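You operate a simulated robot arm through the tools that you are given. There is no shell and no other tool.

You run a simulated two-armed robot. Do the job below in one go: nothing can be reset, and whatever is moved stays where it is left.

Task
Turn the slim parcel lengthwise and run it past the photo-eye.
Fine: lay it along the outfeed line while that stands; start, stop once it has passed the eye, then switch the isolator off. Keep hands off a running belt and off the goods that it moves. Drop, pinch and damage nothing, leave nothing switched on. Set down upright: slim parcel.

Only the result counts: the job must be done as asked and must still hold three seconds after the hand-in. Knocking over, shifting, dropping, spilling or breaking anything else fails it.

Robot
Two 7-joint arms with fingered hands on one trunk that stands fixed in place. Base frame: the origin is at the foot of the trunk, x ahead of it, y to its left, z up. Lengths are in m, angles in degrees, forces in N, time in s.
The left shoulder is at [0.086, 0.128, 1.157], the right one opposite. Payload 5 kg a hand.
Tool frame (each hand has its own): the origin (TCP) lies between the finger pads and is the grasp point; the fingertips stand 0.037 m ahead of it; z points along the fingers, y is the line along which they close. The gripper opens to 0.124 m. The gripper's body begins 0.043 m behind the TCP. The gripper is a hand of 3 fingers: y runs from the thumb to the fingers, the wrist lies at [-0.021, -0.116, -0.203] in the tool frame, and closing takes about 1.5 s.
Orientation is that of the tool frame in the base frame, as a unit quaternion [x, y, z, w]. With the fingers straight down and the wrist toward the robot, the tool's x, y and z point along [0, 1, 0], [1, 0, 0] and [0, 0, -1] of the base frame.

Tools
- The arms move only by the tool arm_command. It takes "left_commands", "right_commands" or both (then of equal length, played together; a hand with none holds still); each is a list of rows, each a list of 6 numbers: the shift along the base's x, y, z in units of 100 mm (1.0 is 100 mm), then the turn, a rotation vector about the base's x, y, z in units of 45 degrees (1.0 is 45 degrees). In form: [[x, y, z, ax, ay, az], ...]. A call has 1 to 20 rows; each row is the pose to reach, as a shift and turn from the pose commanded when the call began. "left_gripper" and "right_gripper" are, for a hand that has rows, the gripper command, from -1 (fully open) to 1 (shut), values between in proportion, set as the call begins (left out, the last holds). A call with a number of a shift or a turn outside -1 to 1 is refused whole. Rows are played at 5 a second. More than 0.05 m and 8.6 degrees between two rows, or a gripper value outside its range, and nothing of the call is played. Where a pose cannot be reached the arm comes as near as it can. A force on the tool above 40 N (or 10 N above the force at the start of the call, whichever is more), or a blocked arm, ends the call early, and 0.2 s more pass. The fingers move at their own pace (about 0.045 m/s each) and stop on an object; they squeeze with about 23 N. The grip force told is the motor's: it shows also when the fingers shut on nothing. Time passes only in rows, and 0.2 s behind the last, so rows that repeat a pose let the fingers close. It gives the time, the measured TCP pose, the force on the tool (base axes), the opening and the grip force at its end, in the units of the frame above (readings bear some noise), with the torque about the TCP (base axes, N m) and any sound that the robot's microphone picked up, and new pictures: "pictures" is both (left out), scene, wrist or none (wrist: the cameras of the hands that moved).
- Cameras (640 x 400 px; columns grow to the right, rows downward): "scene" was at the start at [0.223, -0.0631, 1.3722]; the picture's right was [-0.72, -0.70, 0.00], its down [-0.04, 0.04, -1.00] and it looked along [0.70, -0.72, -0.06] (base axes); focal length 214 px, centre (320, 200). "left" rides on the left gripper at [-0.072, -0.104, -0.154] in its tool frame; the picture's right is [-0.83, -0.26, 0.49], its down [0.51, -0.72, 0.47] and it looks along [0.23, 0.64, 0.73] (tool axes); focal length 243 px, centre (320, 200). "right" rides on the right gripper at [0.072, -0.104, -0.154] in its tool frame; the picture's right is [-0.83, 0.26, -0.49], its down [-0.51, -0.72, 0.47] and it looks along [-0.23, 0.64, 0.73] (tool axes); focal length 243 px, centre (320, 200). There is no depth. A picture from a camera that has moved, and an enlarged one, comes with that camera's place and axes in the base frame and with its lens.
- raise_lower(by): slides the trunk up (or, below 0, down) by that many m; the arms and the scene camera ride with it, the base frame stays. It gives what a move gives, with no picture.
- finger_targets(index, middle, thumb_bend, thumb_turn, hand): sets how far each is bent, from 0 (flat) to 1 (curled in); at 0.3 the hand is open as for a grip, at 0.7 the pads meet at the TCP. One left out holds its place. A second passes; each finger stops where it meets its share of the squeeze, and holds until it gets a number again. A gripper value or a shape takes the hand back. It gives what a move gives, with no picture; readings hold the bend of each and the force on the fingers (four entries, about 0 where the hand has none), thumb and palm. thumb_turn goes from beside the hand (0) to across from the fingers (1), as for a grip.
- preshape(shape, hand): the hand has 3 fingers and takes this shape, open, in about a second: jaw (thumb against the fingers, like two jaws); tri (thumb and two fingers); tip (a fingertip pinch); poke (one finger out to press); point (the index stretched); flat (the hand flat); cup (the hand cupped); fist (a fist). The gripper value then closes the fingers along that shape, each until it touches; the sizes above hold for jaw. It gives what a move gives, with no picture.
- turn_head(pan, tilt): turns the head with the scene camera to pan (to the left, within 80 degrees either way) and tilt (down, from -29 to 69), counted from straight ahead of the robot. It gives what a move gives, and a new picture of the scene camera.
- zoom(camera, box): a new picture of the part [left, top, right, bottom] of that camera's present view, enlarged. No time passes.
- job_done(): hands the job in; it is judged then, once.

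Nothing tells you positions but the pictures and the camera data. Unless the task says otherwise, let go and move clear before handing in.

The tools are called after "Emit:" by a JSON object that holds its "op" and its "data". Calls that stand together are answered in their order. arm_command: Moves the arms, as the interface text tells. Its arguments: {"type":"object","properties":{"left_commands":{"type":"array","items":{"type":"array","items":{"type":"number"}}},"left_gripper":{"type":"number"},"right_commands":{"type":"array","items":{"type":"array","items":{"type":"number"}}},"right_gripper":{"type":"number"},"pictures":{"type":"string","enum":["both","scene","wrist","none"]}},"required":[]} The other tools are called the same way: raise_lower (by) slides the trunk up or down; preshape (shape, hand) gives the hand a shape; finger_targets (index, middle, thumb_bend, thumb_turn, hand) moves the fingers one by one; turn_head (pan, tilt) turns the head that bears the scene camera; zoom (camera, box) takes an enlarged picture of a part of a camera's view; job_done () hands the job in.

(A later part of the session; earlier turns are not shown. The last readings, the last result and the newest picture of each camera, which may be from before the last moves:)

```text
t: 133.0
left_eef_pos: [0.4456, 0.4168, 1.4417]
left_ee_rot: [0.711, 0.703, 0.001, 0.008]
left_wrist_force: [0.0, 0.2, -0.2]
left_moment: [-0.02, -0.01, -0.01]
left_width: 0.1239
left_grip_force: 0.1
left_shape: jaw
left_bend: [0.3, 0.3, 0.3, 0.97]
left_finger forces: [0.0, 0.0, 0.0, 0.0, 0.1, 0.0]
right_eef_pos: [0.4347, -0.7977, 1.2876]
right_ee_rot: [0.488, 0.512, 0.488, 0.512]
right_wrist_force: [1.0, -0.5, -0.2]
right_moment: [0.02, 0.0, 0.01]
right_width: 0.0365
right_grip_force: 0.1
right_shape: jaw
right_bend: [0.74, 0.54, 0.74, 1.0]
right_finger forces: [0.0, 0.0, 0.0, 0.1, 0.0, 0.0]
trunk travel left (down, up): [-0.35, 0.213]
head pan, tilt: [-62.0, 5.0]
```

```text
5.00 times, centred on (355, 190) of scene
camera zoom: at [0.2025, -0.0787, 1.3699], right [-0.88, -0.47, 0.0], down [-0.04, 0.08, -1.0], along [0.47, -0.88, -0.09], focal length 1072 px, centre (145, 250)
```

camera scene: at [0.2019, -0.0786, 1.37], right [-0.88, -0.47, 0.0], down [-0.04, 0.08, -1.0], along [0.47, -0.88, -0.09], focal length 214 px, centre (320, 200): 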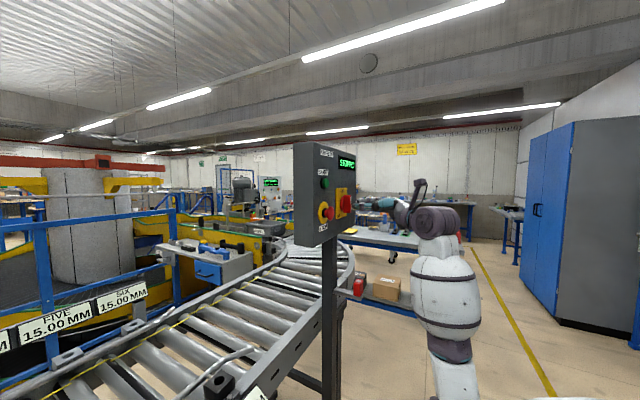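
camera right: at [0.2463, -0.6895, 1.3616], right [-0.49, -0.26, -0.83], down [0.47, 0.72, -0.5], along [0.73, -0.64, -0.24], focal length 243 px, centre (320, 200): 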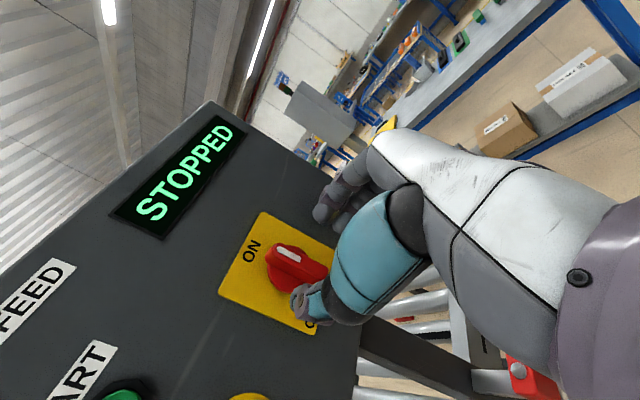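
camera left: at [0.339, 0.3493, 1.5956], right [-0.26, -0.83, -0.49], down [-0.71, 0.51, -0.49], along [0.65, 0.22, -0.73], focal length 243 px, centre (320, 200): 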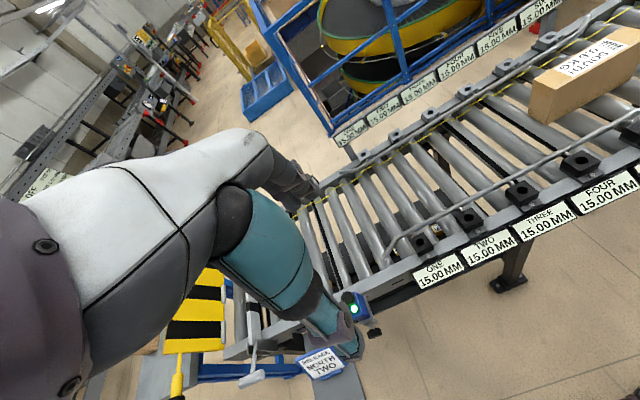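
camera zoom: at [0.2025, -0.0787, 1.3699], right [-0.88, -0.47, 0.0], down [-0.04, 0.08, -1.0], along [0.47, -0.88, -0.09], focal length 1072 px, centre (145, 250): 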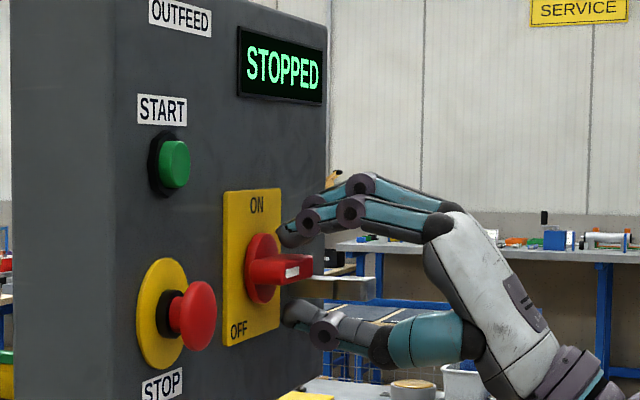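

The bar rests horizontally. I'll back out, roll the hand so its fingers are stiff against a vertical load, and push the bar's left end down to see whether it goes further.

Emit:
{"op": "arm_command", "data": {"right_commands": [[-0.2, 0, 0, 0, 0, 0], [-0.4, 0, 0, 0, 0, 0], [-0.55, 0, 0, 0, 0, 0]], "pictures": "none"}}

Emit:
{"op": "arm_command", "data": {"right_commands": [[0, 0.04, 0.05, 0.14, 0, 0], [0, 0.09, 0.1, 0.28, 0, 0], [0, 0.13, 0.16, 0.42, 0, 0], [0, 0.17, 0.22, 0.56, 0, 0], [0, 0.22, 0.28, 0.7, 0, 0], [0, 0.26, 0.34, 0.84, 0, 0], [0, 0.3, 0.4, 1.0, 0, 0]], "right_gripper": 0.9, "pictures": "none"}}

Emit:
{"op": "arm_command", "data": {"right_commands": [[0, 0, 0, 0.16, 0, 0], [0, 0, 0, 0.32, 0, 0], [0, 0, 0, 0.48, 0, 0], [0, 0, 0, 0.64, 0, 0], [0, 0, 0, 0.8, 0, 0], [0, 0, 0, 0.96, 0, 0], [0, 0, 0, 1.0, 0, 0]], "pictures": "both"}}

Emit:
{"op": "zoom", "data": {"camera": "scene", "box": [310, 150, 400, 230]}}

Emit:
{"op": "zoom", "data": {"camera": "right", "box": [180, 150, 380, 350]}}

```text
t: 133.8
left_eef_pos: [0.4452, 0.4175, 1.4422]
left_ee_rot: [0.71, 0.704, 0.001, 0.008]
left_wrist_force: [-0.3, 0.4, -0.5]
left_moment: [0.02, 0.0, 0.03]
left_width: 0.1238
left_grip_force: 0.0
left_shape: jaw
left_bend: [0.3, 0.3, 0.3, 0.97]
left_finger forces: [0.0, 0.0, 0.1, 0.0, 0.1, 0.0]
right_eef_pos: [0.377, -0.7978, 1.2853]
right_ee_rot: [0.488, 0.511, 0.489, 0.512]
right_wrist_force: [0.3, -0.1, 0.2]
right_moment: [-0.02, -0.01, 0.01]
right_width: 0.0367
right_grip_force: 0.1
right_shape: jaw
right_bend: [0.74, 0.54, 0.74, 1.0]
right_finger forces: [0.1, 0.0, 0.1, 0.1, 0.0, 0.1]
trunk travel left (down, up): [-0.35, 0.213]
head pan, tilt: [-62.0, 5.0]
```

```text
t: 135.4
left_eef_pos: [0.445, 0.4167, 1.4422]
left_ee_rot: [0.711, 0.704, 0.001, 0.009]
left_wrist_force: [-0.1, -0.7, 1.0]
left_moment: [0.03, -0.01, 0.03]
left_width: 0.1237
left_grip_force: 0.1
left_shape: jaw
left_bend: [0.3, 0.3, 0.3, 0.97]
left_finger forces: [0.0, 0.0, 0.0, 0.0, 0.0, 0.0]
right_eef_pos: [0.3782, -0.7658, 1.3276]
right_ee_rot: [0.647, 0.285, 0.647, 0.285]
right_wrist_force: [-0.1, 0.3, -0.1]
right_moment: [0.01, -0.01, 0.0]
right_width: 0.0065
right_grip_force: 0.1
right_shape: jaw
right_bend: [0.71, 0.67, 0.72, 1.0]
right_finger forces: [0.0, 0.0, 0.0, 0.0, 0.1, 0.0]
trunk travel left (down, up): [-0.35, 0.213]
head pan, tilt: [-62.0, 5.0]
```

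```text
t: 137.0
left_eef_pos: [0.4468, 0.4175, 1.4425]
left_ee_rot: [0.71, 0.704, 0.002, 0.008]
left_wrist_force: [0.4, 0.3, 0.0]
left_moment: [-0.02, 0.01, 0.01]
left_width: 0.1237
left_grip_force: 0.0
left_shape: jaw
left_bend: [0.3, 0.3, 0.3, 0.97]
left_finger forces: [0.1, 0.0, 0.0, 0.1, 0.1, 0.1]
right_eef_pos: [0.3804, -0.7696, 1.3284]
right_ee_rot: [0.707, 0.015, 0.707, 0.017]
right_wrist_force: [-0.2, 0.4, 0.1]
right_moment: [-0.01, 0.01, 0.03]
right_width: 0.0064
right_grip_force: 0.1
right_shape: jaw
right_bend: [0.71, 0.67, 0.72, 1.0]
right_finger forces: [0.1, 0.0, 0.1, 0.1, 0.2, 0.1]
trunk travel left (down, up): [-0.35, 0.213]
head pan, tilt: [-62.0, 5.0]
camera scene: at [0.2024, -0.0786, 1.3699], right [-0.88, -0.47, 0.0], down [-0.04, 0.08, -1.0], along [0.47, -0.88, -0.09], focal length 214 px, centre (320, 200)
camera right: at [0.2268, -0.66, 1.3951], right [-0.49, -0.3, -0.82], down [0.47, 0.7, -0.54], along [0.73, -0.65, -0.2], focal length 243 px, centre (320, 200)
```

scene: 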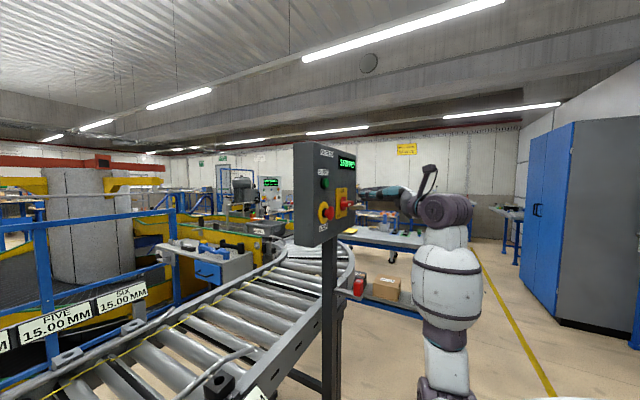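
right: 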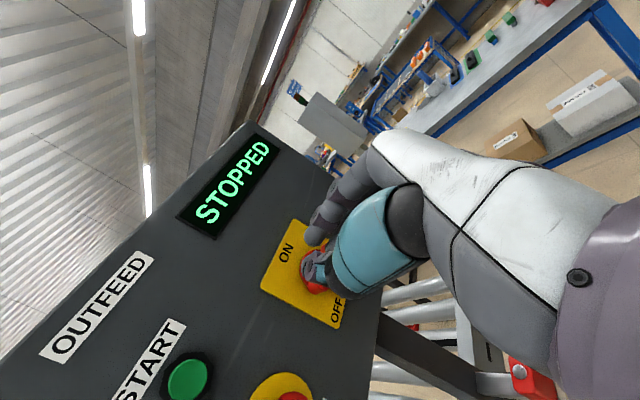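

```text
5.00 times, centred on (355, 190) of scene
camera zoom: at [0.2024, -0.0786, 1.3699], right [-0.88, -0.47, 0.0], down [-0.04, 0.08, -1.0], along [0.47, -0.88, -0.09], focal length 1072 px, centre (145, 250)
```

zoom: 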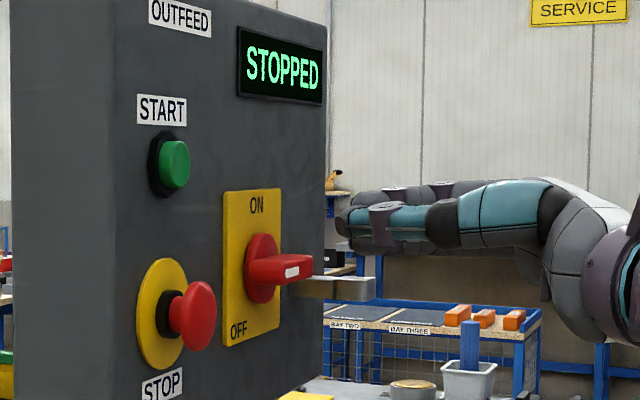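

```text
2.00 times, centred on (280, 250) of right
camera zoom: at [0.2268, -0.66, 1.3951], right [-0.49, -0.3, -0.82], down [0.47, 0.7, -0.54], along [0.73, -0.65, -0.2], focal length 485 px, centre (400, 100)
```

zoom: 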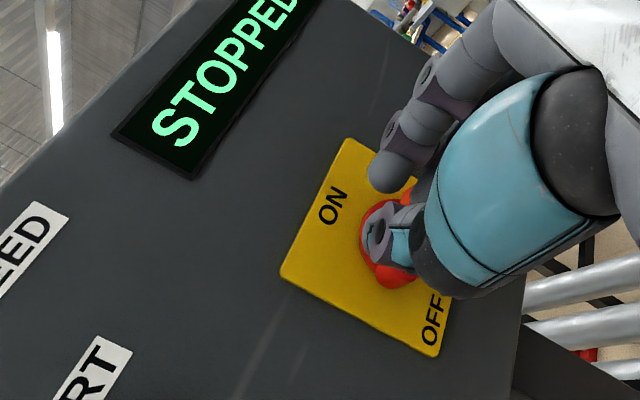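

The bar lies horizontal and the closed fingers are beside it. I'll move them above the bar's left end, then push down gradually.

Emit:
{"op": "arm_command", "data": {"right_commands": [[0.1, 0.05, 0.06, 0, 0, 0], [0.25, 0.1, 0.06, 0, 0, 0], [0.4, 0.1, 0.06, 0, 0, 0], [0.52, 0.1, 0.06, 0, 0, 0], [0.6, 0.1, 0.06, 0, 0, 0]], "pictures": "none"}}

Emit:
{"op": "zoom", "data": {"camera": "scene", "box": [310, 160, 390, 230]}}

Emit:
{"op": "zoom", "data": {"camera": "right", "box": [180, 150, 380, 350]}}

```text
t: 138.2
left_eef_pos: [0.4462, 0.4182, 1.4428]
left_ee_rot: [0.71, 0.704, 0.001, 0.008]
left_wrist_force: [0.1, -0.6, 0.2]
left_moment: [-0.02, -0.02, 0.03]
left_width: 0.1237
left_grip_force: 0.1
left_shape: jaw
left_bend: [0.3, 0.3, 0.3, 0.97]
left_finger forces: [0.0, 0.0, 0.1, 0.1, 0.1, 0.1]
right_eef_pos: [0.4398, -0.7588, 1.3337]
right_ee_rot: [0.707, 0.017, 0.707, 0.017]
right_wrist_force: [-0.4, -0.1, 0.3]
right_moment: [0.02, 0.02, 0.0]
right_width: 0.0062
right_grip_force: 0.1
right_shape: jaw
right_bend: [0.71, 0.67, 0.72, 1.0]
right_finger forces: [0.1, 0.0, 0.0, 0.0, 0.0, 0.1]
trunk travel left (down, up): [-0.35, 0.213]
head pan, tilt: [-62.0, 5.0]
```

```text
5.71 times, centred on (350, 195) of scene
camera zoom: at [0.2026, -0.0788, 1.3698], right [-0.88, -0.47, 0.0], down [-0.04, 0.08, -1.0], along [0.47, -0.88, -0.09], focal length 1226 px, centre (149, 229)
```

zoom: 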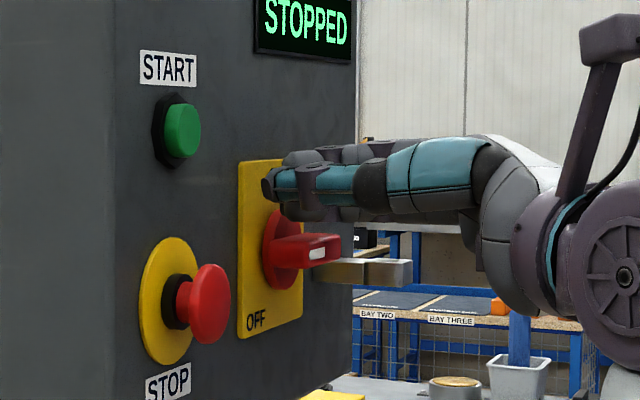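

```text
2.00 times, centred on (280, 250) of right
camera zoom: at [0.287, -0.6511, 1.4005], right [-0.49, -0.3, -0.82], down [0.47, 0.7, -0.54], along [0.73, -0.65, -0.2], focal length 485 px, centre (400, 100)
```

zoom: 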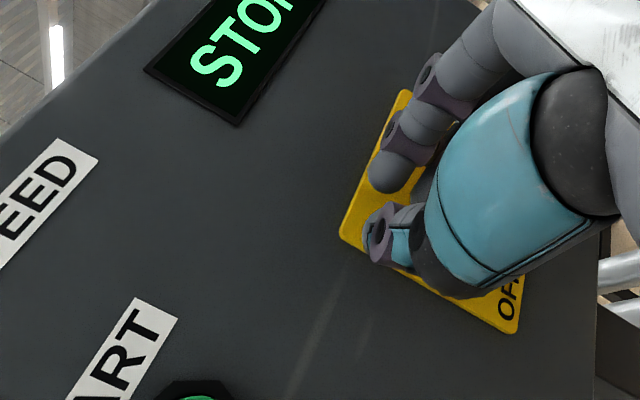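

The fingers are right above the bar's left end. I'll push down slowly.

Emit:
{"op": "arm_command", "data": {"right_commands": [[0, 0, -0.05, 0, 0, 0], [0, 0, -0.09, 0, 0, 0], [0, 0, -0.13, 0, 0, 0], [0, 0, -0.17, 0, 0, 0], [0, 0, -0.2, 0, 0, 0]], "pictures": "none"}}

Emit:
{"op": "zoom", "data": {"camera": "scene", "box": [310, 160, 390, 230]}}

```text
t: 139.4
left_eef_pos: [0.4449, 0.42, 1.442]
left_ee_rot: [0.711, 0.704, 0.001, 0.01]
left_wrist_force: [-0.3, 0.1, -0.3]
left_moment: [-0.02, 0.01, -0.02]
left_width: 0.1239
left_grip_force: 0.0
left_shape: jaw
left_bend: [0.3, 0.3, 0.3, 0.97]
left_finger forces: [0.1, 0.0, 0.1, 0.0, 0.0, 0.0]
right_eef_pos: [0.4374, -0.7553, 1.3181]
right_ee_rot: [0.706, 0.018, 0.708, 0.019]
right_wrist_force: [3.2, -0.4, 23.8]
right_moment: [-0.56, -0.69, 0.06]
right_width: 0.0071
right_grip_force: 0.1
right_shape: jaw
right_bend: [0.71, 0.65, 0.72, 1.0]
right_finger forces: [0.0, 22.9, 0.0, 0.0, 0.0, 0.1]
trunk travel left (down, up): [-0.35, 0.213]
head pan, tilt: [-62.0, 5.0]
```

```text
5.71 times, centred on (350, 195) of scene
camera zoom: at [0.2013, -0.0759, 1.3704], right [-0.88, -0.47, 0.0], down [-0.04, 0.07, -1.0], along [0.47, -0.88, -0.08], focal length 1226 px, centre (149, 229)
```

zoom: 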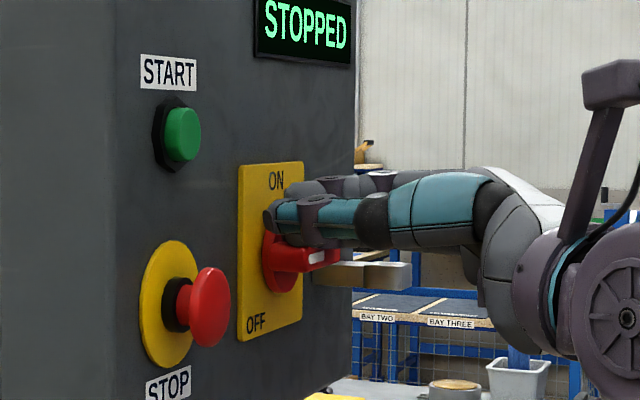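

I feel a firm resistance of about 24 N at the bar end, and still no click. I'll lift off and measure the bar's actual angle.

Emit:
{"op": "arm_command", "data": {"right_commands": [[0, 0, 0.1, 0, 0, 0], [0, 0, 0.25, 0, 0, 0], [-0.2, 0, 0.3, 0, 0, 0], [-0.5, 0, 0.3, 0, 0, 0]], "pictures": "none"}}

Emit:
{"op": "zoom", "data": {"camera": "scene", "box": [320, 170, 380, 220]}}

Emit:
{"op": "zoom", "data": {"camera": "right", "box": [240, 180, 440, 380]}}

```text
t: 140.4
left_eef_pos: [0.445, 0.4168, 1.4427]
left_ee_rot: [0.71, 0.704, 0.002, 0.008]
left_wrist_force: [-0.2, -0.2, 0.1]
left_moment: [0.02, 0.03, -0.01]
left_width: 0.1238
left_grip_force: 0.0
left_shape: jaw
left_bend: [0.3, 0.3, 0.3, 0.97]
left_finger forces: [0.0, 0.0, 0.0, 0.0, 0.0, 0.1]
right_eef_pos: [0.3899, -0.7591, 1.3447]
right_ee_rot: [0.707, 0.017, 0.707, 0.017]
right_wrist_force: [0.1, -0.3, -0.5]
right_moment: [0.01, 0.01, 0.0]
right_width: 0.0058
right_grip_force: 0.1
right_shape: jaw
right_bend: [0.71, 0.67, 0.72, 1.0]
right_finger forces: [0.1, 0.0, 0.0, 0.0, 0.0, 0.0]
trunk travel left (down, up): [-0.35, 0.213]
head pan, tilt: [-62.0, 5.0]
```

```text
8.00 times, centred on (350, 195) of scene
camera zoom: at [0.202, -0.079, 1.3699], right [-0.88, -0.47, 0.0], down [-0.04, 0.08, -1.0], along [0.47, -0.88, -0.09], focal length 1716 px, centre (80, 240)
```

zoom: 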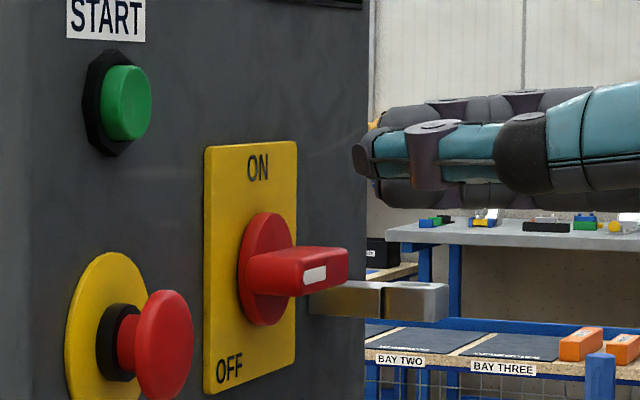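

```text
2.00 times, centred on (340, 280) of right
camera zoom: at [0.2374, -0.6524, 1.4117], right [-0.49, -0.3, -0.82], down [0.47, 0.7, -0.54], along [0.73, -0.65, -0.2], focal length 485 px, centre (280, 40)
```

zoom: 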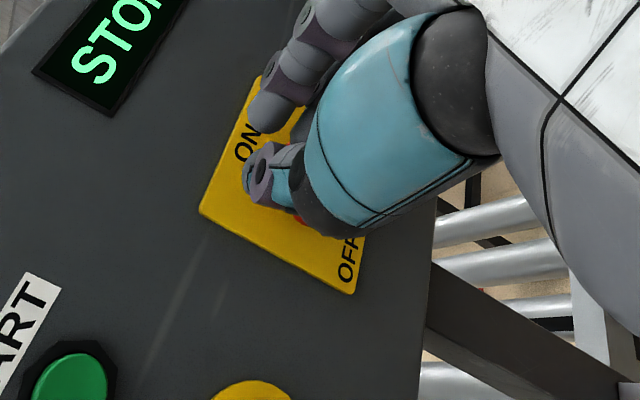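

The bar is at about 90° and rests there. I'll look closely at the display and at the bar from a clearer angle before deciding.

Emit:
{"op": "zoom", "data": {"camera": "scene", "box": [325, 145, 365, 175]}}

Emit:
{"op": "arm_command", "data": {"right_commands": [[-0.1, 0.2, 0, 0, 0, 0], [-0.2, 0.4, 0, 0, 0, 0], [-0.3, 0.6, 0, 0, 0, 0], [-0.4, 0.8, 0, 0, 0, 0]], "pictures": "wrist"}}

Emit:
{"op": "zoom", "data": {"camera": "right", "box": [160, 140, 400, 380]}}

```text
13.33 times, centred on (345, 160) of scene
camera zoom: at [0.202, -0.079, 1.3699], right [-0.88, -0.47, 0.0], down [-0.04, 0.08, -1.0], along [0.47, -0.88, -0.09], focal length 2860 px, centre (-13, 733)
```

zoom: 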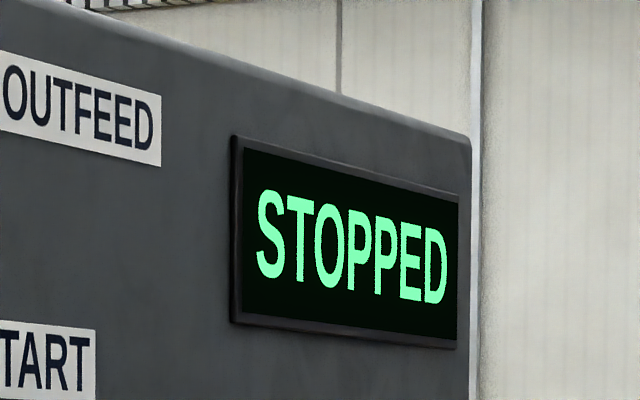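

```text
t: 141.4
left_eef_pos: [0.4453, 0.4187, 1.4424]
left_ee_rot: [0.71, 0.704, 0.001, 0.008]
left_wrist_force: [-0.3, -0.5, 0.8]
left_moment: [0.0, 0.0, 0.0]
left_width: 0.1241
left_grip_force: 0.0
left_shape: jaw
left_bend: [0.3, 0.3, 0.3, 0.97]
left_finger forces: [0.0, 0.0, 0.0, 0.0, 0.1, 0.0]
right_eef_pos: [0.3511, -0.6785, 1.3455]
right_ee_rot: [0.707, 0.017, 0.707, 0.017]
right_wrist_force: [0.3, 0.6, 0.2]
right_moment: [0.03, -0.01, -0.01]
right_width: 0.0069
right_grip_force: 0.0
right_shape: jaw
right_bend: [0.71, 0.67, 0.72, 1.0]
right_finger forces: [0.0, 0.1, 0.0, 0.0, 0.1, 0.0]
trunk travel left (down, up): [-0.35, 0.213]
head pan, tilt: [-62.0, 5.0]
camera right: at [0.1978, -0.5706, 1.4115], right [-0.49, -0.3, -0.82], down [0.47, 0.7, -0.54], along [0.73, -0.65, -0.2], focal length 243 px, centre (320, 200)
```

right: 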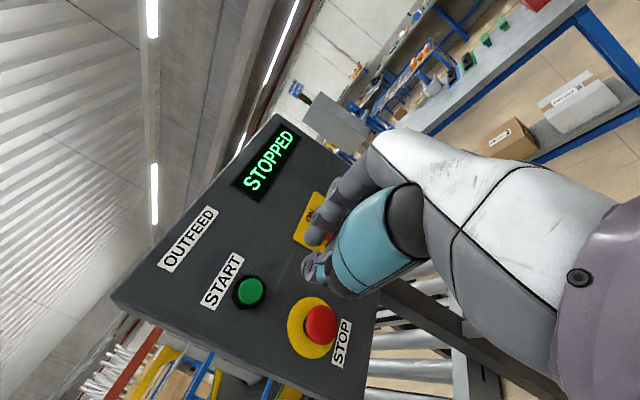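

```text
1.67 times, centred on (280, 260) of right
camera zoom: at [0.1978, -0.5706, 1.4115], right [-0.49, -0.3, -0.82], down [0.47, 0.7, -0.54], along [0.73, -0.65, -0.2], focal length 404 px, centre (387, 100)
```

zoom: 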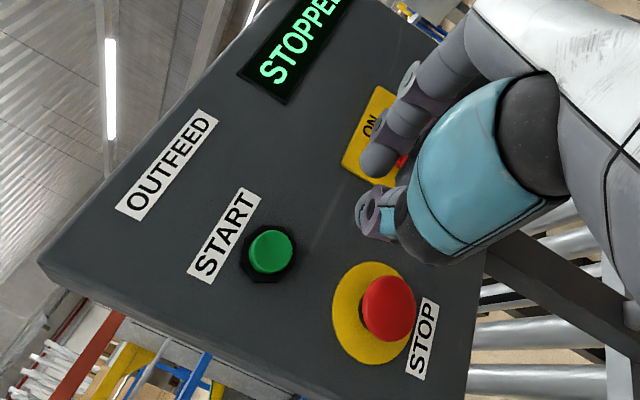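

Emit:
{"op": "zoom", "data": {"camera": "scene", "box": [335, 185, 370, 215]}}

Emit:
{"op": "turn_head", "data": {"pan": -75, "tilt": 5}}

Emit:
{"op": "zoom", "data": {"camera": "scene", "box": [260, 160, 340, 220]}}

```text
13.33 times, centred on (352, 200) of scene
camera zoom: at [0.2021, -0.0781, 1.37], right [-0.88, -0.47, 0.0], down [-0.04, 0.08, -1.0], along [0.47, -0.88, -0.09], focal length 2860 px, centre (-113, 200)
```

zoom: 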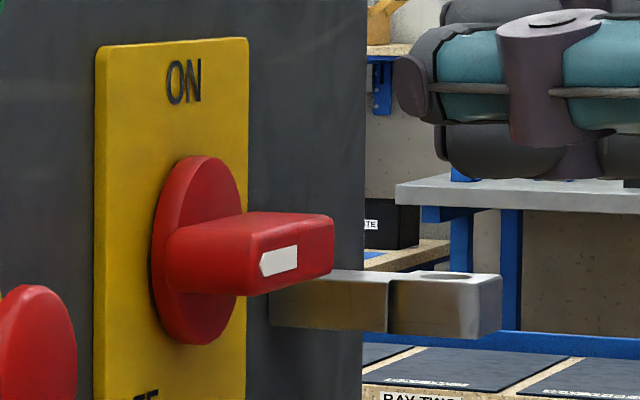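

```text
t: 142.2
left_eef_pos: [0.4453, 0.4172, 1.4415]
left_ee_rot: [0.71, 0.704, 0.002, 0.008]
left_wrist_force: [-0.5, 0.5, -0.8]
left_moment: [0.0, 0.02, 0.0]
left_width: 0.1238
left_grip_force: 0.1
left_shape: jaw
left_bend: [0.3, 0.3, 0.3, 0.97]
left_finger forces: [0.0, 0.0, 0.0, 0.0, 0.0, 0.1]
right_eef_pos: [0.3513, -0.6791, 1.3443]
right_ee_rot: [0.707, 0.017, 0.707, 0.016]
right_wrist_force: [-0.7, -0.5, 0.1]
right_moment: [0.03, 0.02, -0.02]
right_width: 0.0062
right_grip_force: 0.1
right_shape: jaw
right_bend: [0.71, 0.67, 0.72, 1.0]
right_finger forces: [0.1, 0.1, 0.0, 0.1, 0.0, 0.1]
trunk travel left (down, up): [-0.35, 0.213]
head pan, tilt: [-75.0, 5.0]
camera scene: at [0.1831, -0.0865, 1.3699], right [-0.97, -0.26, 0.0], down [-0.02, 0.08, -1.0], along [0.26, -0.96, -0.09], focal length 214 px, centre (320, 200)
```

scene: 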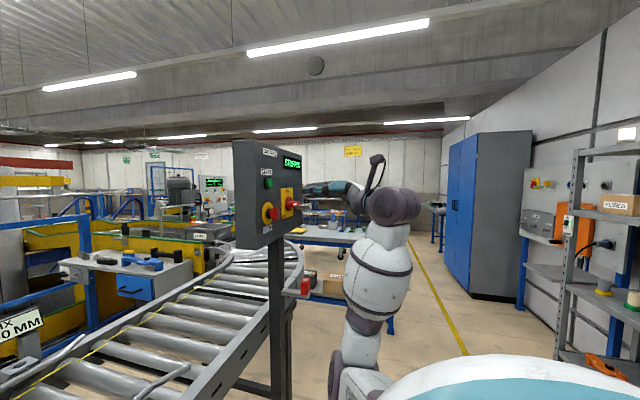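

```text
6.67 times, centred on (300, 190) of scene
camera zoom: at [0.1831, -0.0865, 1.3699], right [-0.97, -0.26, 0.0], down [-0.02, 0.08, -1.0], along [0.26, -0.96, -0.09], focal length 1430 px, centre (453, 267)
```

zoom: 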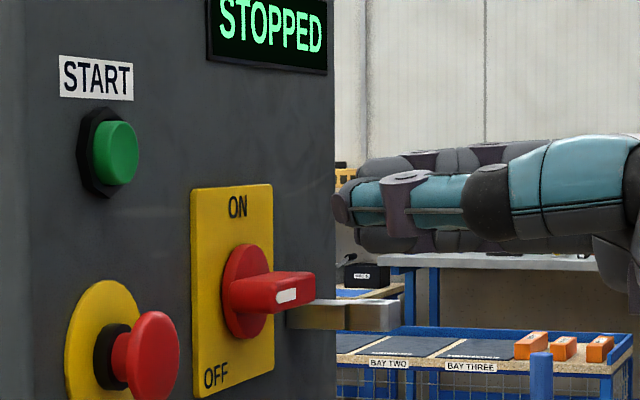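

The bar is exactly horizontal with its pointer to the left, but the display is still lit. I'll test with a firmer push on its left end, looking at it under load, to see whether it can travel further toward the OFF marking.

Emit:
{"op": "arm_command", "data": {"right_commands": [[0.1, -0.2, -0.05, 0, 0, 0], [0.2, -0.4, -0.1, 0, 0, 0], [0.3, -0.6, -0.1, 0, 0, 0], [0.4, -0.79, -0.1, 0, 0, 0]], "pictures": "none"}}

Emit:
{"op": "arm_command", "data": {"right_commands": [[0.15, 0, 0, 0, 0, 0], [0.3, 0, 0, 0, 0, 0], [0.45, 0, 0, 0, 0, 0], [0.51, 0, 0, 0, 0, 0]], "pictures": "none"}}

Emit:
{"op": "arm_command", "data": {"right_commands": [[0, 0, -0.06, 0, 0, 0], [0, 0, -0.12, 0, 0, 0], [0, 0, -0.17, 0, 0, 0], [0, 0, -0.21, 0, 0, 0], [0, 0, -0.24, 0, 0, 0]], "pictures": "none"}}

Emit:
{"op": "zoom", "data": {"camera": "scene", "box": [270, 170, 320, 210]}}

```text
t: 143.2
left_eef_pos: [0.4463, 0.417, 1.4433]
left_ee_rot: [0.71, 0.704, 0.001, 0.007]
left_wrist_force: [-0.3, 0.3, 0.2]
left_moment: [-0.02, 0.0, -0.01]
left_width: 0.1236
left_grip_force: 0.0
left_shape: jaw
left_bend: [0.3, 0.3, 0.3, 0.97]
left_finger forces: [0.1, 0.0, 0.0, 0.0, 0.0, 0.0]
right_eef_pos: [0.3912, -0.7582, 1.3331]
right_ee_rot: [0.707, 0.016, 0.707, 0.017]
right_wrist_force: [-0.1, 0.7, 0.8]
right_moment: [0.01, 0.0, 0.0]
right_width: 0.0064
right_grip_force: 0.0
right_shape: jaw
right_bend: [0.71, 0.67, 0.72, 1.0]
right_finger forces: [0.1, 0.0, 0.0, 0.0, 0.0, 0.0]
trunk travel left (down, up): [-0.35, 0.213]
head pan, tilt: [-75.0, 5.0]
```

```text
t: 144.2
left_eef_pos: [0.4461, 0.4158, 1.4433]
left_ee_rot: [0.71, 0.704, 0.002, 0.007]
left_wrist_force: [0.4, 0.2, -0.5]
left_moment: [0.0, -0.03, 0.02]
left_width: 0.1238
left_grip_force: 0.0
left_shape: jaw
left_bend: [0.3, 0.3, 0.3, 0.97]
left_finger forces: [0.0, 0.0, 0.0, 0.0, 0.0, 0.0]
right_eef_pos: [0.4418, -0.7582, 1.3339]
right_ee_rot: [0.707, 0.016, 0.707, 0.017]
right_wrist_force: [0.0, -0.8, -0.5]
right_moment: [-0.05, 0.0, 0.03]
right_width: 0.0064
right_grip_force: 0.0
right_shape: jaw
right_bend: [0.71, 0.67, 0.72, 1.0]
right_finger forces: [0.1, 0.0, 0.0, 0.1, 0.0, 0.0]
trunk travel left (down, up): [-0.35, 0.213]
head pan, tilt: [-75.0, 5.0]
```

```text
t: 145.4
left_eef_pos: [0.4424, 0.4225, 1.4422]
left_ee_rot: [0.71, 0.704, 0.001, 0.01]
left_wrist_force: [0.3, -0.1, -0.4]
left_moment: [0.0, 0.03, -0.01]
left_width: 0.1235
left_grip_force: 0.0
left_shape: jaw
left_bend: [0.3, 0.3, 0.3, 0.97]
left_finger forces: [0.0, 0.0, 0.0, 0.0, 0.0, 0.0]
right_eef_pos: [0.4375, -0.7523, 1.3148]
right_ee_rot: [0.705, 0.019, 0.709, 0.019]
right_wrist_force: [1.9, 1.3, 35.5]
right_moment: [-0.82, -0.94, 0.06]
right_width: 0.0074
right_grip_force: 0.1
right_shape: jaw
right_bend: [0.71, 0.65, 0.72, 1.0]
right_finger forces: [0.0, 34.3, 0.1, 0.0, 0.1, 0.0]
trunk travel left (down, up): [-0.35, 0.213]
head pan, tilt: [-75.0, 5.0]
```

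```text
10.00 times, centred on (295, 190) of scene
camera zoom: at [0.1808, -0.0818, 1.3707], right [-0.97, -0.26, 0.0], down [-0.02, 0.08, -1.0], along [0.26, -0.96, -0.08], focal length 2145 px, centre (570, 300)
```

zoom: 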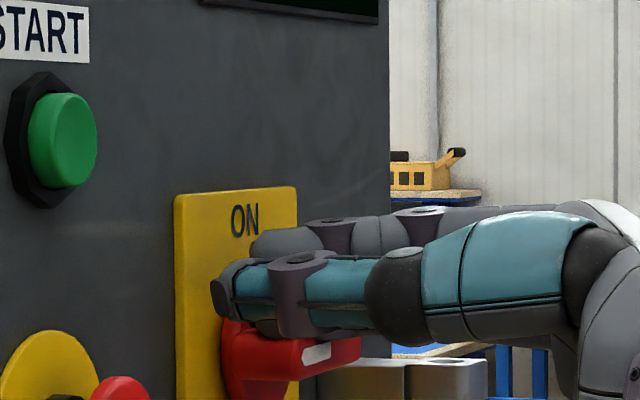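

Even at 35 N the bar stays put, so 90° left is a hard stop. I'll lift off, and before trusting that this is OFF I'll test whether the handle can also turn clockwise past vertical. I regrip the bar.

Emit:
{"op": "arm_command", "data": {"right_commands": [[0, 0, 0.15, 0, 0, 0], [0, 0, 0.3, 0, 0, 0], [-0.25, 0, 0.3, 0, 0, 0], [-0.55, 0, 0.3, 0, 0, 0]], "pictures": "none"}}

Emit:
{"op": "zoom", "data": {"camera": "scene", "box": [260, 140, 340, 210]}}

Emit:
{"op": "arm_command", "data": {"right_commands": [[0, -0.05, -0.08, -0.16, 0, 0], [0, -0.1, -0.16, -0.32, 0, 0], [0, -0.15, -0.24, -0.48, 0, 0], [0, -0.2, -0.32, -0.64, 0, 0], [0, -0.25, -0.4, -0.8, 0, 0], [0, -0.3, -0.48, -0.95, 0, 0]], "right_gripper": 0.3, "pictures": "none"}}

Emit:
{"op": "arm_command", "data": {"right_commands": [[0, 0, 0, -0.16, 0, 0], [0, 0, 0, -0.32, 0, 0], [0, 0, 0, -0.48, 0, 0], [0, 0, 0, -0.64, 0, 0], [0, 0, 0, -0.8, 0, 0], [0, 0, 0, -0.95, 0, 0], [0, 0, 0, -0.98, 0, 0]], "pictures": "both"}}

```text
t: 146.4
left_eef_pos: [0.4439, 0.4159, 1.443]
left_ee_rot: [0.71, 0.704, 0.001, 0.008]
left_wrist_force: [-0.5, 0.0, -0.1]
left_moment: [0.02, 0.02, -0.01]
left_width: 0.1238
left_grip_force: 0.1
left_shape: jaw
left_bend: [0.3, 0.3, 0.3, 0.97]
left_finger forces: [0.0, 0.1, 0.1, 0.0, 0.0, 0.0]
right_eef_pos: [0.3842, -0.7582, 1.3369]
right_ee_rot: [0.707, 0.017, 0.707, 0.016]
right_wrist_force: [-0.8, -0.5, -0.6]
right_moment: [0.01, 0.0, -0.03]
right_width: 0.0065
right_grip_force: 0.1
right_shape: jaw
right_bend: [0.71, 0.67, 0.72, 1.0]
right_finger forces: [0.1, 0.1, 0.1, 0.1, 0.1, 0.1]
trunk travel left (down, up): [-0.35, 0.213]
head pan, tilt: [-75.0, 5.0]
```

```text
5.71 times, centred on (300, 175) of scene
camera zoom: at [0.1824, -0.0869, 1.3699], right [-0.97, -0.26, 0.0], down [-0.02, 0.08, -1.0], along [0.26, -0.96, -0.09], focal length 1226 px, centre (434, 343)
```

zoom: 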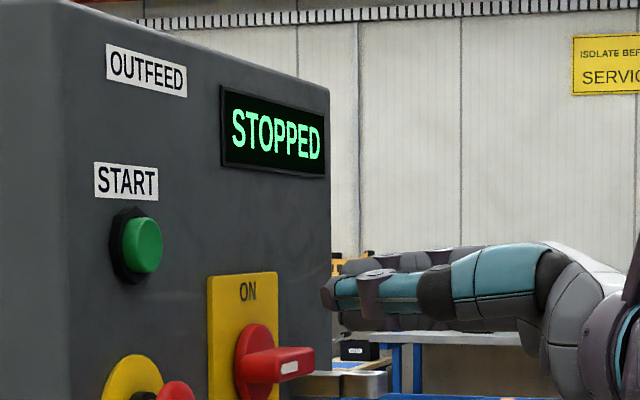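

```text
t: 147.8
left_eef_pos: [0.445, 0.4167, 1.4434]
left_ee_rot: [0.71, 0.704, 0.001, 0.008]
left_wrist_force: [0.3, -0.1, 0.3]
left_moment: [0.04, 0.0, 0.0]
left_width: 0.124
left_grip_force: 0.0
left_shape: jaw
left_bend: [0.3, 0.3, 0.3, 0.97]
left_finger forces: [0.0, 0.1, 0.0, 0.1, 0.0, 0.1]
right_eef_pos: [0.385, -0.7878, 1.2905]
right_ee_rot: [0.652, 0.273, 0.652, 0.274]
right_wrist_force: [-0.1, 0.6, 0.1]
right_moment: [0.02, 0.04, -0.01]
right_width: 0.043
right_grip_force: 0.2
right_shape: jaw
right_bend: [0.74, 0.52, 0.73, 1.0]
right_finger forces: [0.0, 0.0, 0.0, 0.1, 0.0, 0.0]
trunk travel left (down, up): [-0.35, 0.213]
head pan, tilt: [-75.0, 5.0]
```

```text
t: 149.4
left_eef_pos: [0.4463, 0.4172, 1.443]
left_ee_rot: [0.71, 0.704, 0.001, 0.009]
left_wrist_force: [-0.5, -0.1, 0.4]
left_moment: [-0.03, 0.02, 0.0]
left_width: 0.1237
left_grip_force: 0.0
left_shape: jaw
left_bend: [0.3, 0.3, 0.3, 0.97]
left_finger forces: [0.0, 0.1, 0.0, 0.0, 0.0, 0.1]
right_eef_pos: [0.3857, -0.7859, 1.2909]
right_ee_rot: [0.502, 0.498, 0.501, 0.499]
right_wrist_force: [-0.3, 1.2, 0.4]
right_moment: [0.0, -0.02, 0.0]
right_width: 0.043
right_grip_force: 0.0
right_shape: jaw
right_bend: [0.74, 0.52, 0.73, 1.0]
right_finger forces: [0.1, 0.1, 0.0, 0.1, 0.1, 0.0]
trunk travel left (down, up): [-0.35, 0.213]
head pan, tilt: [-75.0, 5.0]
camera scene: at [0.183, -0.0863, 1.3699], right [-0.97, -0.26, 0.0], down [-0.02, 0.08, -1.0], along [0.26, -0.96, -0.09], focal length 214 px, centre (320, 200)
camera right: at [0.2327, -0.7134, 1.1868], right [-0.49, -0.83, 0.26], down [0.47, -0.5, -0.72], along [0.73, -0.23, 0.64], focal length 243 px, centre (320, 200)
```

scene: 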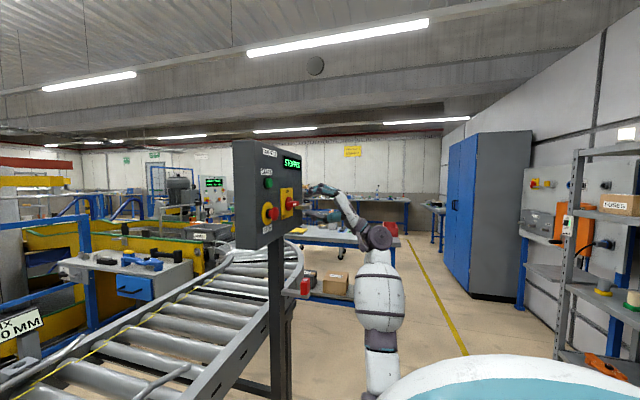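
right: 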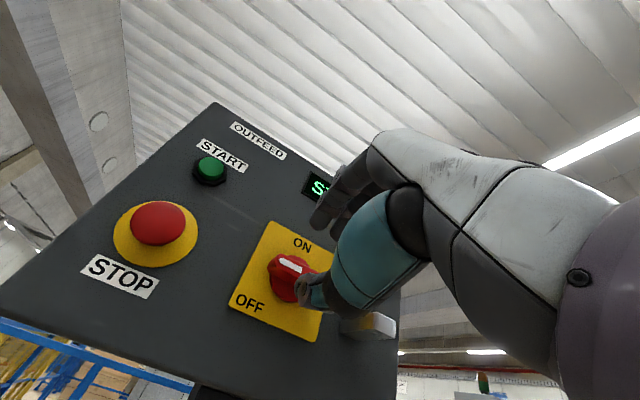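

Emit:
{"op": "zoom", "data": {"camera": "right", "box": [220, 210, 350, 350]}}

Emit:
{"op": "zoom", "data": {"camera": "scene", "box": [190, 160, 240, 210]}}

```text
2.86 times, centred on (285, 280) of right
camera zoom: at [0.2327, -0.7134, 1.1868], right [-0.49, -0.83, 0.26], down [0.47, -0.5, -0.72], along [0.73, -0.23, 0.64], focal length 693 px, centre (420, -29)
```

zoom: 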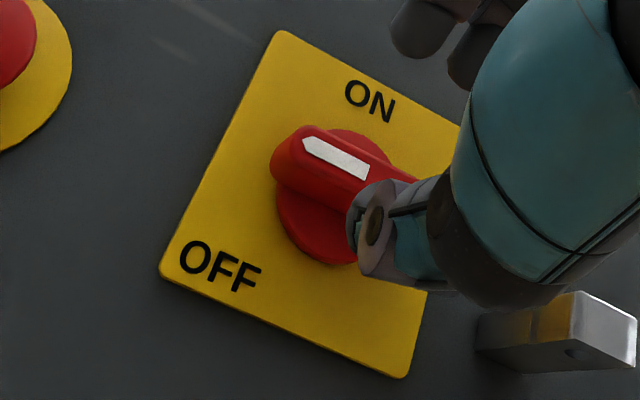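

```text
8.00 times, centred on (215, 185) of scene
camera zoom: at [0.183, -0.0863, 1.3699], right [-0.97, -0.26, 0.0], down [-0.02, 0.08, -1.0], along [0.26, -0.96, -0.09], focal length 1716 px, centre (1160, 320)
```

zoom: 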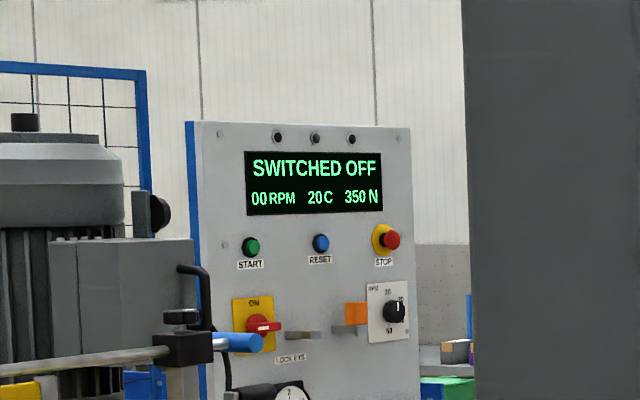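

That's useful: the neighbouring spiral panel's isolator handle is horizontal and its display says "SWITCHED OFF". I'll compare its handle direction with mine.

Emit:
{"op": "zoom", "data": {"camera": "scene", "box": [215, 192, 235, 208]}}

Emit:
{"op": "zoom", "data": {"camera": "scene", "box": [275, 180, 310, 210]}}

```text
16.00 times, centred on (225, 200) of scene
camera zoom: at [0.183, -0.0863, 1.3699], right [-0.97, -0.26, 0.0], down [-0.02, 0.08, -1.0], along [0.26, -0.96, -0.09], focal length 3432 px, centre (1840, 200)
```

zoom: 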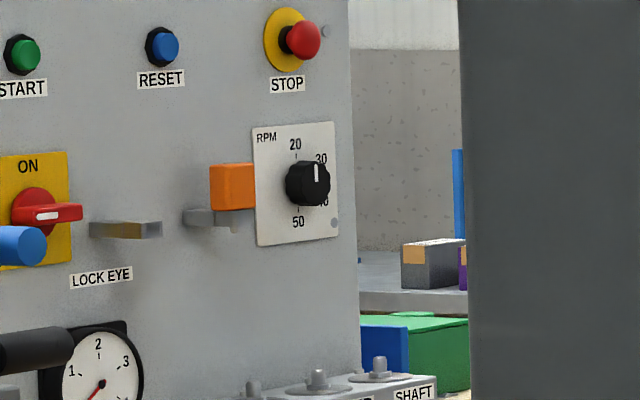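

```text
13.33 times, centred on (292, 195) of scene
camera zoom: at [0.183, -0.0863, 1.3699], right [-0.97, -0.26, 0.0], down [-0.02, 0.08, -1.0], along [0.26, -0.96, -0.09], focal length 2860 px, centre (687, 267)
```

zoom: 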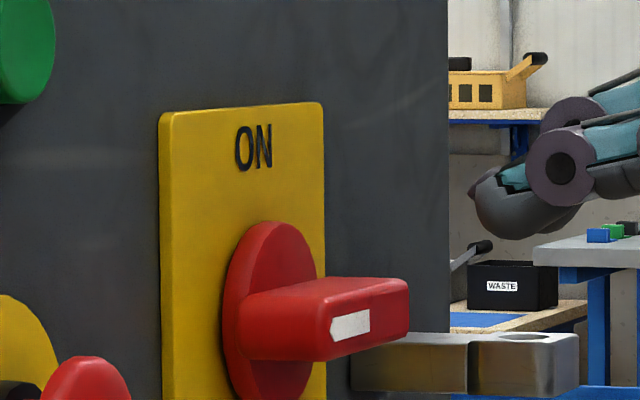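

The spiral's switched-off handle looks exactly like mine: horizontal, pointing left. To be sure nothing is missed, I'll regrip the bar and check the display while turning it back through the range and a little past vertical, and then return it.

Emit:
{"op": "arm_command", "data": {"right_commands": [[0.12, -0.04, 0, 0, 0, 0], [0.25, -0.08, 0, 0, 0, 0], [0.38, -0.08, 0, 0, 0, 0], [0.49, -0.08, 0, 0, 0, 0], [0.49, -0.08, 0, 0, 0, 0]], "pictures": "none"}}

Emit:
{"op": "zoom", "data": {"camera": "scene", "box": [260, 160, 340, 220]}}

Emit:
{"op": "zoom", "data": {"camera": "right", "box": [220, 160, 380, 320]}}

```text
t: 150.6
left_eef_pos: [0.4443, 0.4174, 1.4424]
left_ee_rot: [0.71, 0.704, 0.002, 0.007]
left_wrist_force: [0.3, -0.5, 0.5]
left_moment: [0.03, -0.01, 0.04]
left_width: 0.1237
left_grip_force: 0.1
left_shape: jaw
left_bend: [0.3, 0.3, 0.3, 0.97]
left_finger forces: [0.0, 0.0, 0.0, 0.0, 0.0, 0.1]
right_eef_pos: [0.4333, -0.7951, 1.2929]
right_ee_rot: [0.501, 0.498, 0.503, 0.498]
right_wrist_force: [-0.3, 0.6, 0.9]
right_moment: [-0.02, -0.01, -0.01]
right_width: 0.0428
right_grip_force: 0.0
right_shape: jaw
right_bend: [0.74, 0.52, 0.73, 1.0]
right_finger forces: [0.0, 0.0, 0.0, 0.1, 0.0, 0.0]
trunk travel left (down, up): [-0.35, 0.213]
head pan, tilt: [-75.0, 5.0]
```

```text
6.67 times, centred on (300, 190) of scene
camera zoom: at [0.1828, -0.0863, 1.3699], right [-0.97, -0.26, 0.0], down [-0.02, 0.08, -1.0], along [0.26, -0.96, -0.09], focal length 1430 px, centre (453, 267)
```

zoom: 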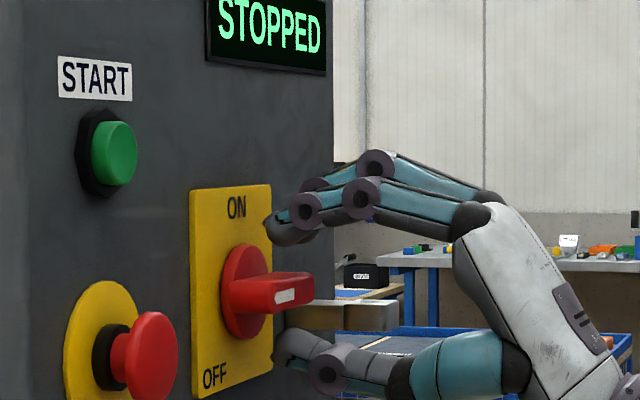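

```text
2.50 times, centred on (300, 240) of right
camera zoom: at [0.2805, -0.7209, 1.1888], right [-0.49, -0.83, 0.25], down [0.47, -0.5, -0.72], along [0.73, -0.24, 0.64], focal length 606 px, centre (370, 100)
```

zoom: 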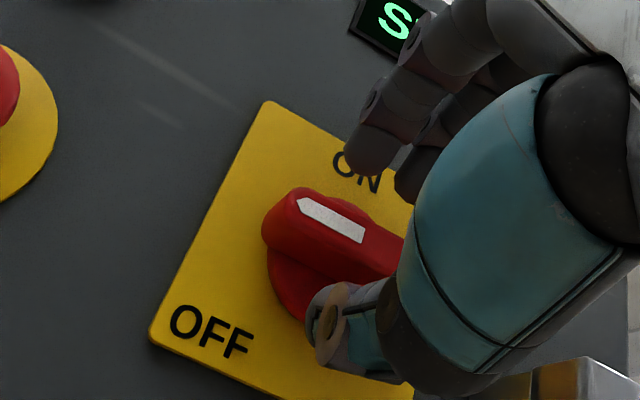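

Emit:
{"op": "arm_command", "data": {"right_commands": [[0, 0, -0.02, 0, 0, 0], [0, 0, -0.02, 0, 0, 0], [0, 0, -0.02, 0, 0, 0], [0, 0, -0.02, 0, 0, 0], [0, 0, -0.02, 0, 0, 0]], "right_gripper": 0.85, "pictures": "none"}}

Emit:
{"op": "arm_command", "data": {"right_commands": [[0, 0, 0, 0.14, 0, 0], [0, 0, 0, 0.28, 0, 0], [0, 0, 0, 0.42, 0, 0], [0, 0, 0, 0.56, 0, 0], [0, 0, 0, 0.7, 0, 0], [0, 0, 0, 0.84, 0, 0], [0, 0, 0, 1.0, 0, 0]], "pictures": "none"}}

Emit:
{"op": "zoom", "data": {"camera": "scene", "box": [250, 140, 350, 220]}}

Emit:
{"op": "arm_command", "data": {"right_commands": [[0, 0, 0, 0.14, 0, 0], [0, 0, 0, 0.28, 0, 0], [0, 0, 0, 0.42, 0, 0], [0, 0, 0, 0.56, 0, 0], [0, 0, 0, 0.7, 0, 0], [0, 0, 0, 0.84, 0, 0], [0, 0, 0, 0.95, 0, 0]], "pictures": "none"}}

Emit:
{"op": "zoom", "data": {"camera": "scene", "box": [250, 140, 350, 220]}}

```text
t: 151.8
left_eef_pos: [0.4468, 0.4165, 1.4423]
left_ee_rot: [0.71, 0.704, 0.001, 0.008]
left_wrist_force: [0.3, -0.6, 0.0]
left_moment: [-0.04, 0.03, 0.01]
left_width: 0.1239
left_grip_force: 0.1
left_shape: jaw
left_bend: [0.3, 0.3, 0.3, 0.97]
left_finger forces: [0.1, 0.0, 0.0, 0.0, 0.1, 0.0]
right_eef_pos: [0.4345, -0.796, 1.2901]
right_ee_rot: [0.501, 0.498, 0.502, 0.498]
right_wrist_force: [0.8, -0.1, -0.3]
right_moment: [0.02, -0.03, 0.0]
right_width: 0.0116
right_grip_force: 23.7
right_shape: jaw
right_bend: [0.72, 0.64, 0.73, 1.0]
right_finger forces: [13.2, 7.0, 0.0, 0.0, 20.4, 0.0]
trunk travel left (down, up): [-0.35, 0.213]
head pan, tilt: [-75.0, 5.0]
```

```text
t: 153.4
left_eef_pos: [0.4466, 0.4169, 1.4415]
left_ee_rot: [0.71, 0.704, 0.001, 0.008]
left_wrist_force: [-0.6, 0.7, -0.6]
left_moment: [-0.01, 0.03, 0.02]
left_width: 0.124
left_grip_force: 0.1
left_shape: jaw
left_bend: [0.3, 0.3, 0.3, 0.97]
left_finger forces: [0.1, 0.0, 0.0, 0.0, 0.1, 0.0]
right_eef_pos: [0.4332, -0.7949, 1.2903]
right_ee_rot: [0.654, 0.268, 0.655, 0.268]
right_wrist_force: [2.7, -2.1, 3.4]
right_moment: [-0.05, -0.05, -0.06]
right_width: 0.0115
right_grip_force: 23.4
right_shape: jaw
right_bend: [0.72, 0.64, 0.73, 1.0]
right_finger forces: [14.6, 8.7, 0.0, 0.0, 20.4, 0.1]
trunk travel left (down, up): [-0.35, 0.213]
head pan, tilt: [-75.0, 5.0]
```

```text
5.00 times, centred on (300, 180) of scene
camera zoom: at [0.1835, -0.0864, 1.3698], right [-0.97, -0.26, 0.0], down [-0.02, 0.08, -1.0], along [0.26, -0.96, -0.09], focal length 1072 px, centre (420, 300)
```

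zoom: 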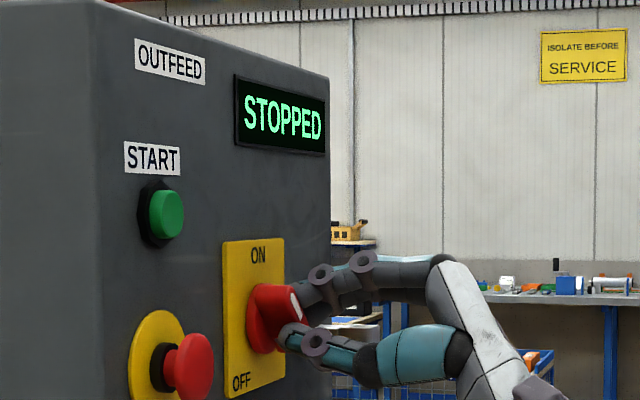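

```text
t: 155.0
left_eef_pos: [0.4445, 0.4169, 1.4423]
left_ee_rot: [0.71, 0.704, 0.001, 0.009]
left_wrist_force: [0.8, 0.1, -0.7]
left_moment: [-0.03, 0.01, -0.03]
left_width: 0.1242
left_grip_force: 0.1
left_shape: jaw
left_bend: [0.3, 0.3, 0.3, 0.97]
left_finger forces: [0.0, 0.0, 0.0, 0.1, 0.0, 0.0]
right_eef_pos: [0.4349, -0.7945, 1.2903]
right_ee_rot: [0.706, 0.01, 0.708, 0.012]
right_wrist_force: [0.9, -3.6, 4.9]
right_moment: [0.02, -0.11, -0.11]
right_width: 0.0117
right_grip_force: 22.8
right_shape: jaw
right_bend: [0.72, 0.64, 0.73, 1.0]
right_finger forces: [16.0, 7.4, 0.0, 0.0, 20.3, 0.0]
trunk travel left (down, up): [-0.35, 0.213]
head pan, tilt: [-75.0, 5.0]
```

```text
5.00 times, centred on (300, 180) of scene
camera zoom: at [0.183, -0.0861, 1.3699], right [-0.97, -0.26, 0.0], down [-0.02, 0.08, -1.0], along [0.26, -0.96, -0.09], focal length 1072 px, centre (420, 300)
```

zoom: 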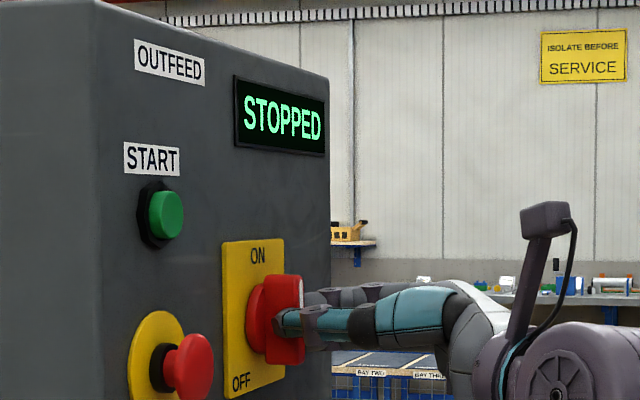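

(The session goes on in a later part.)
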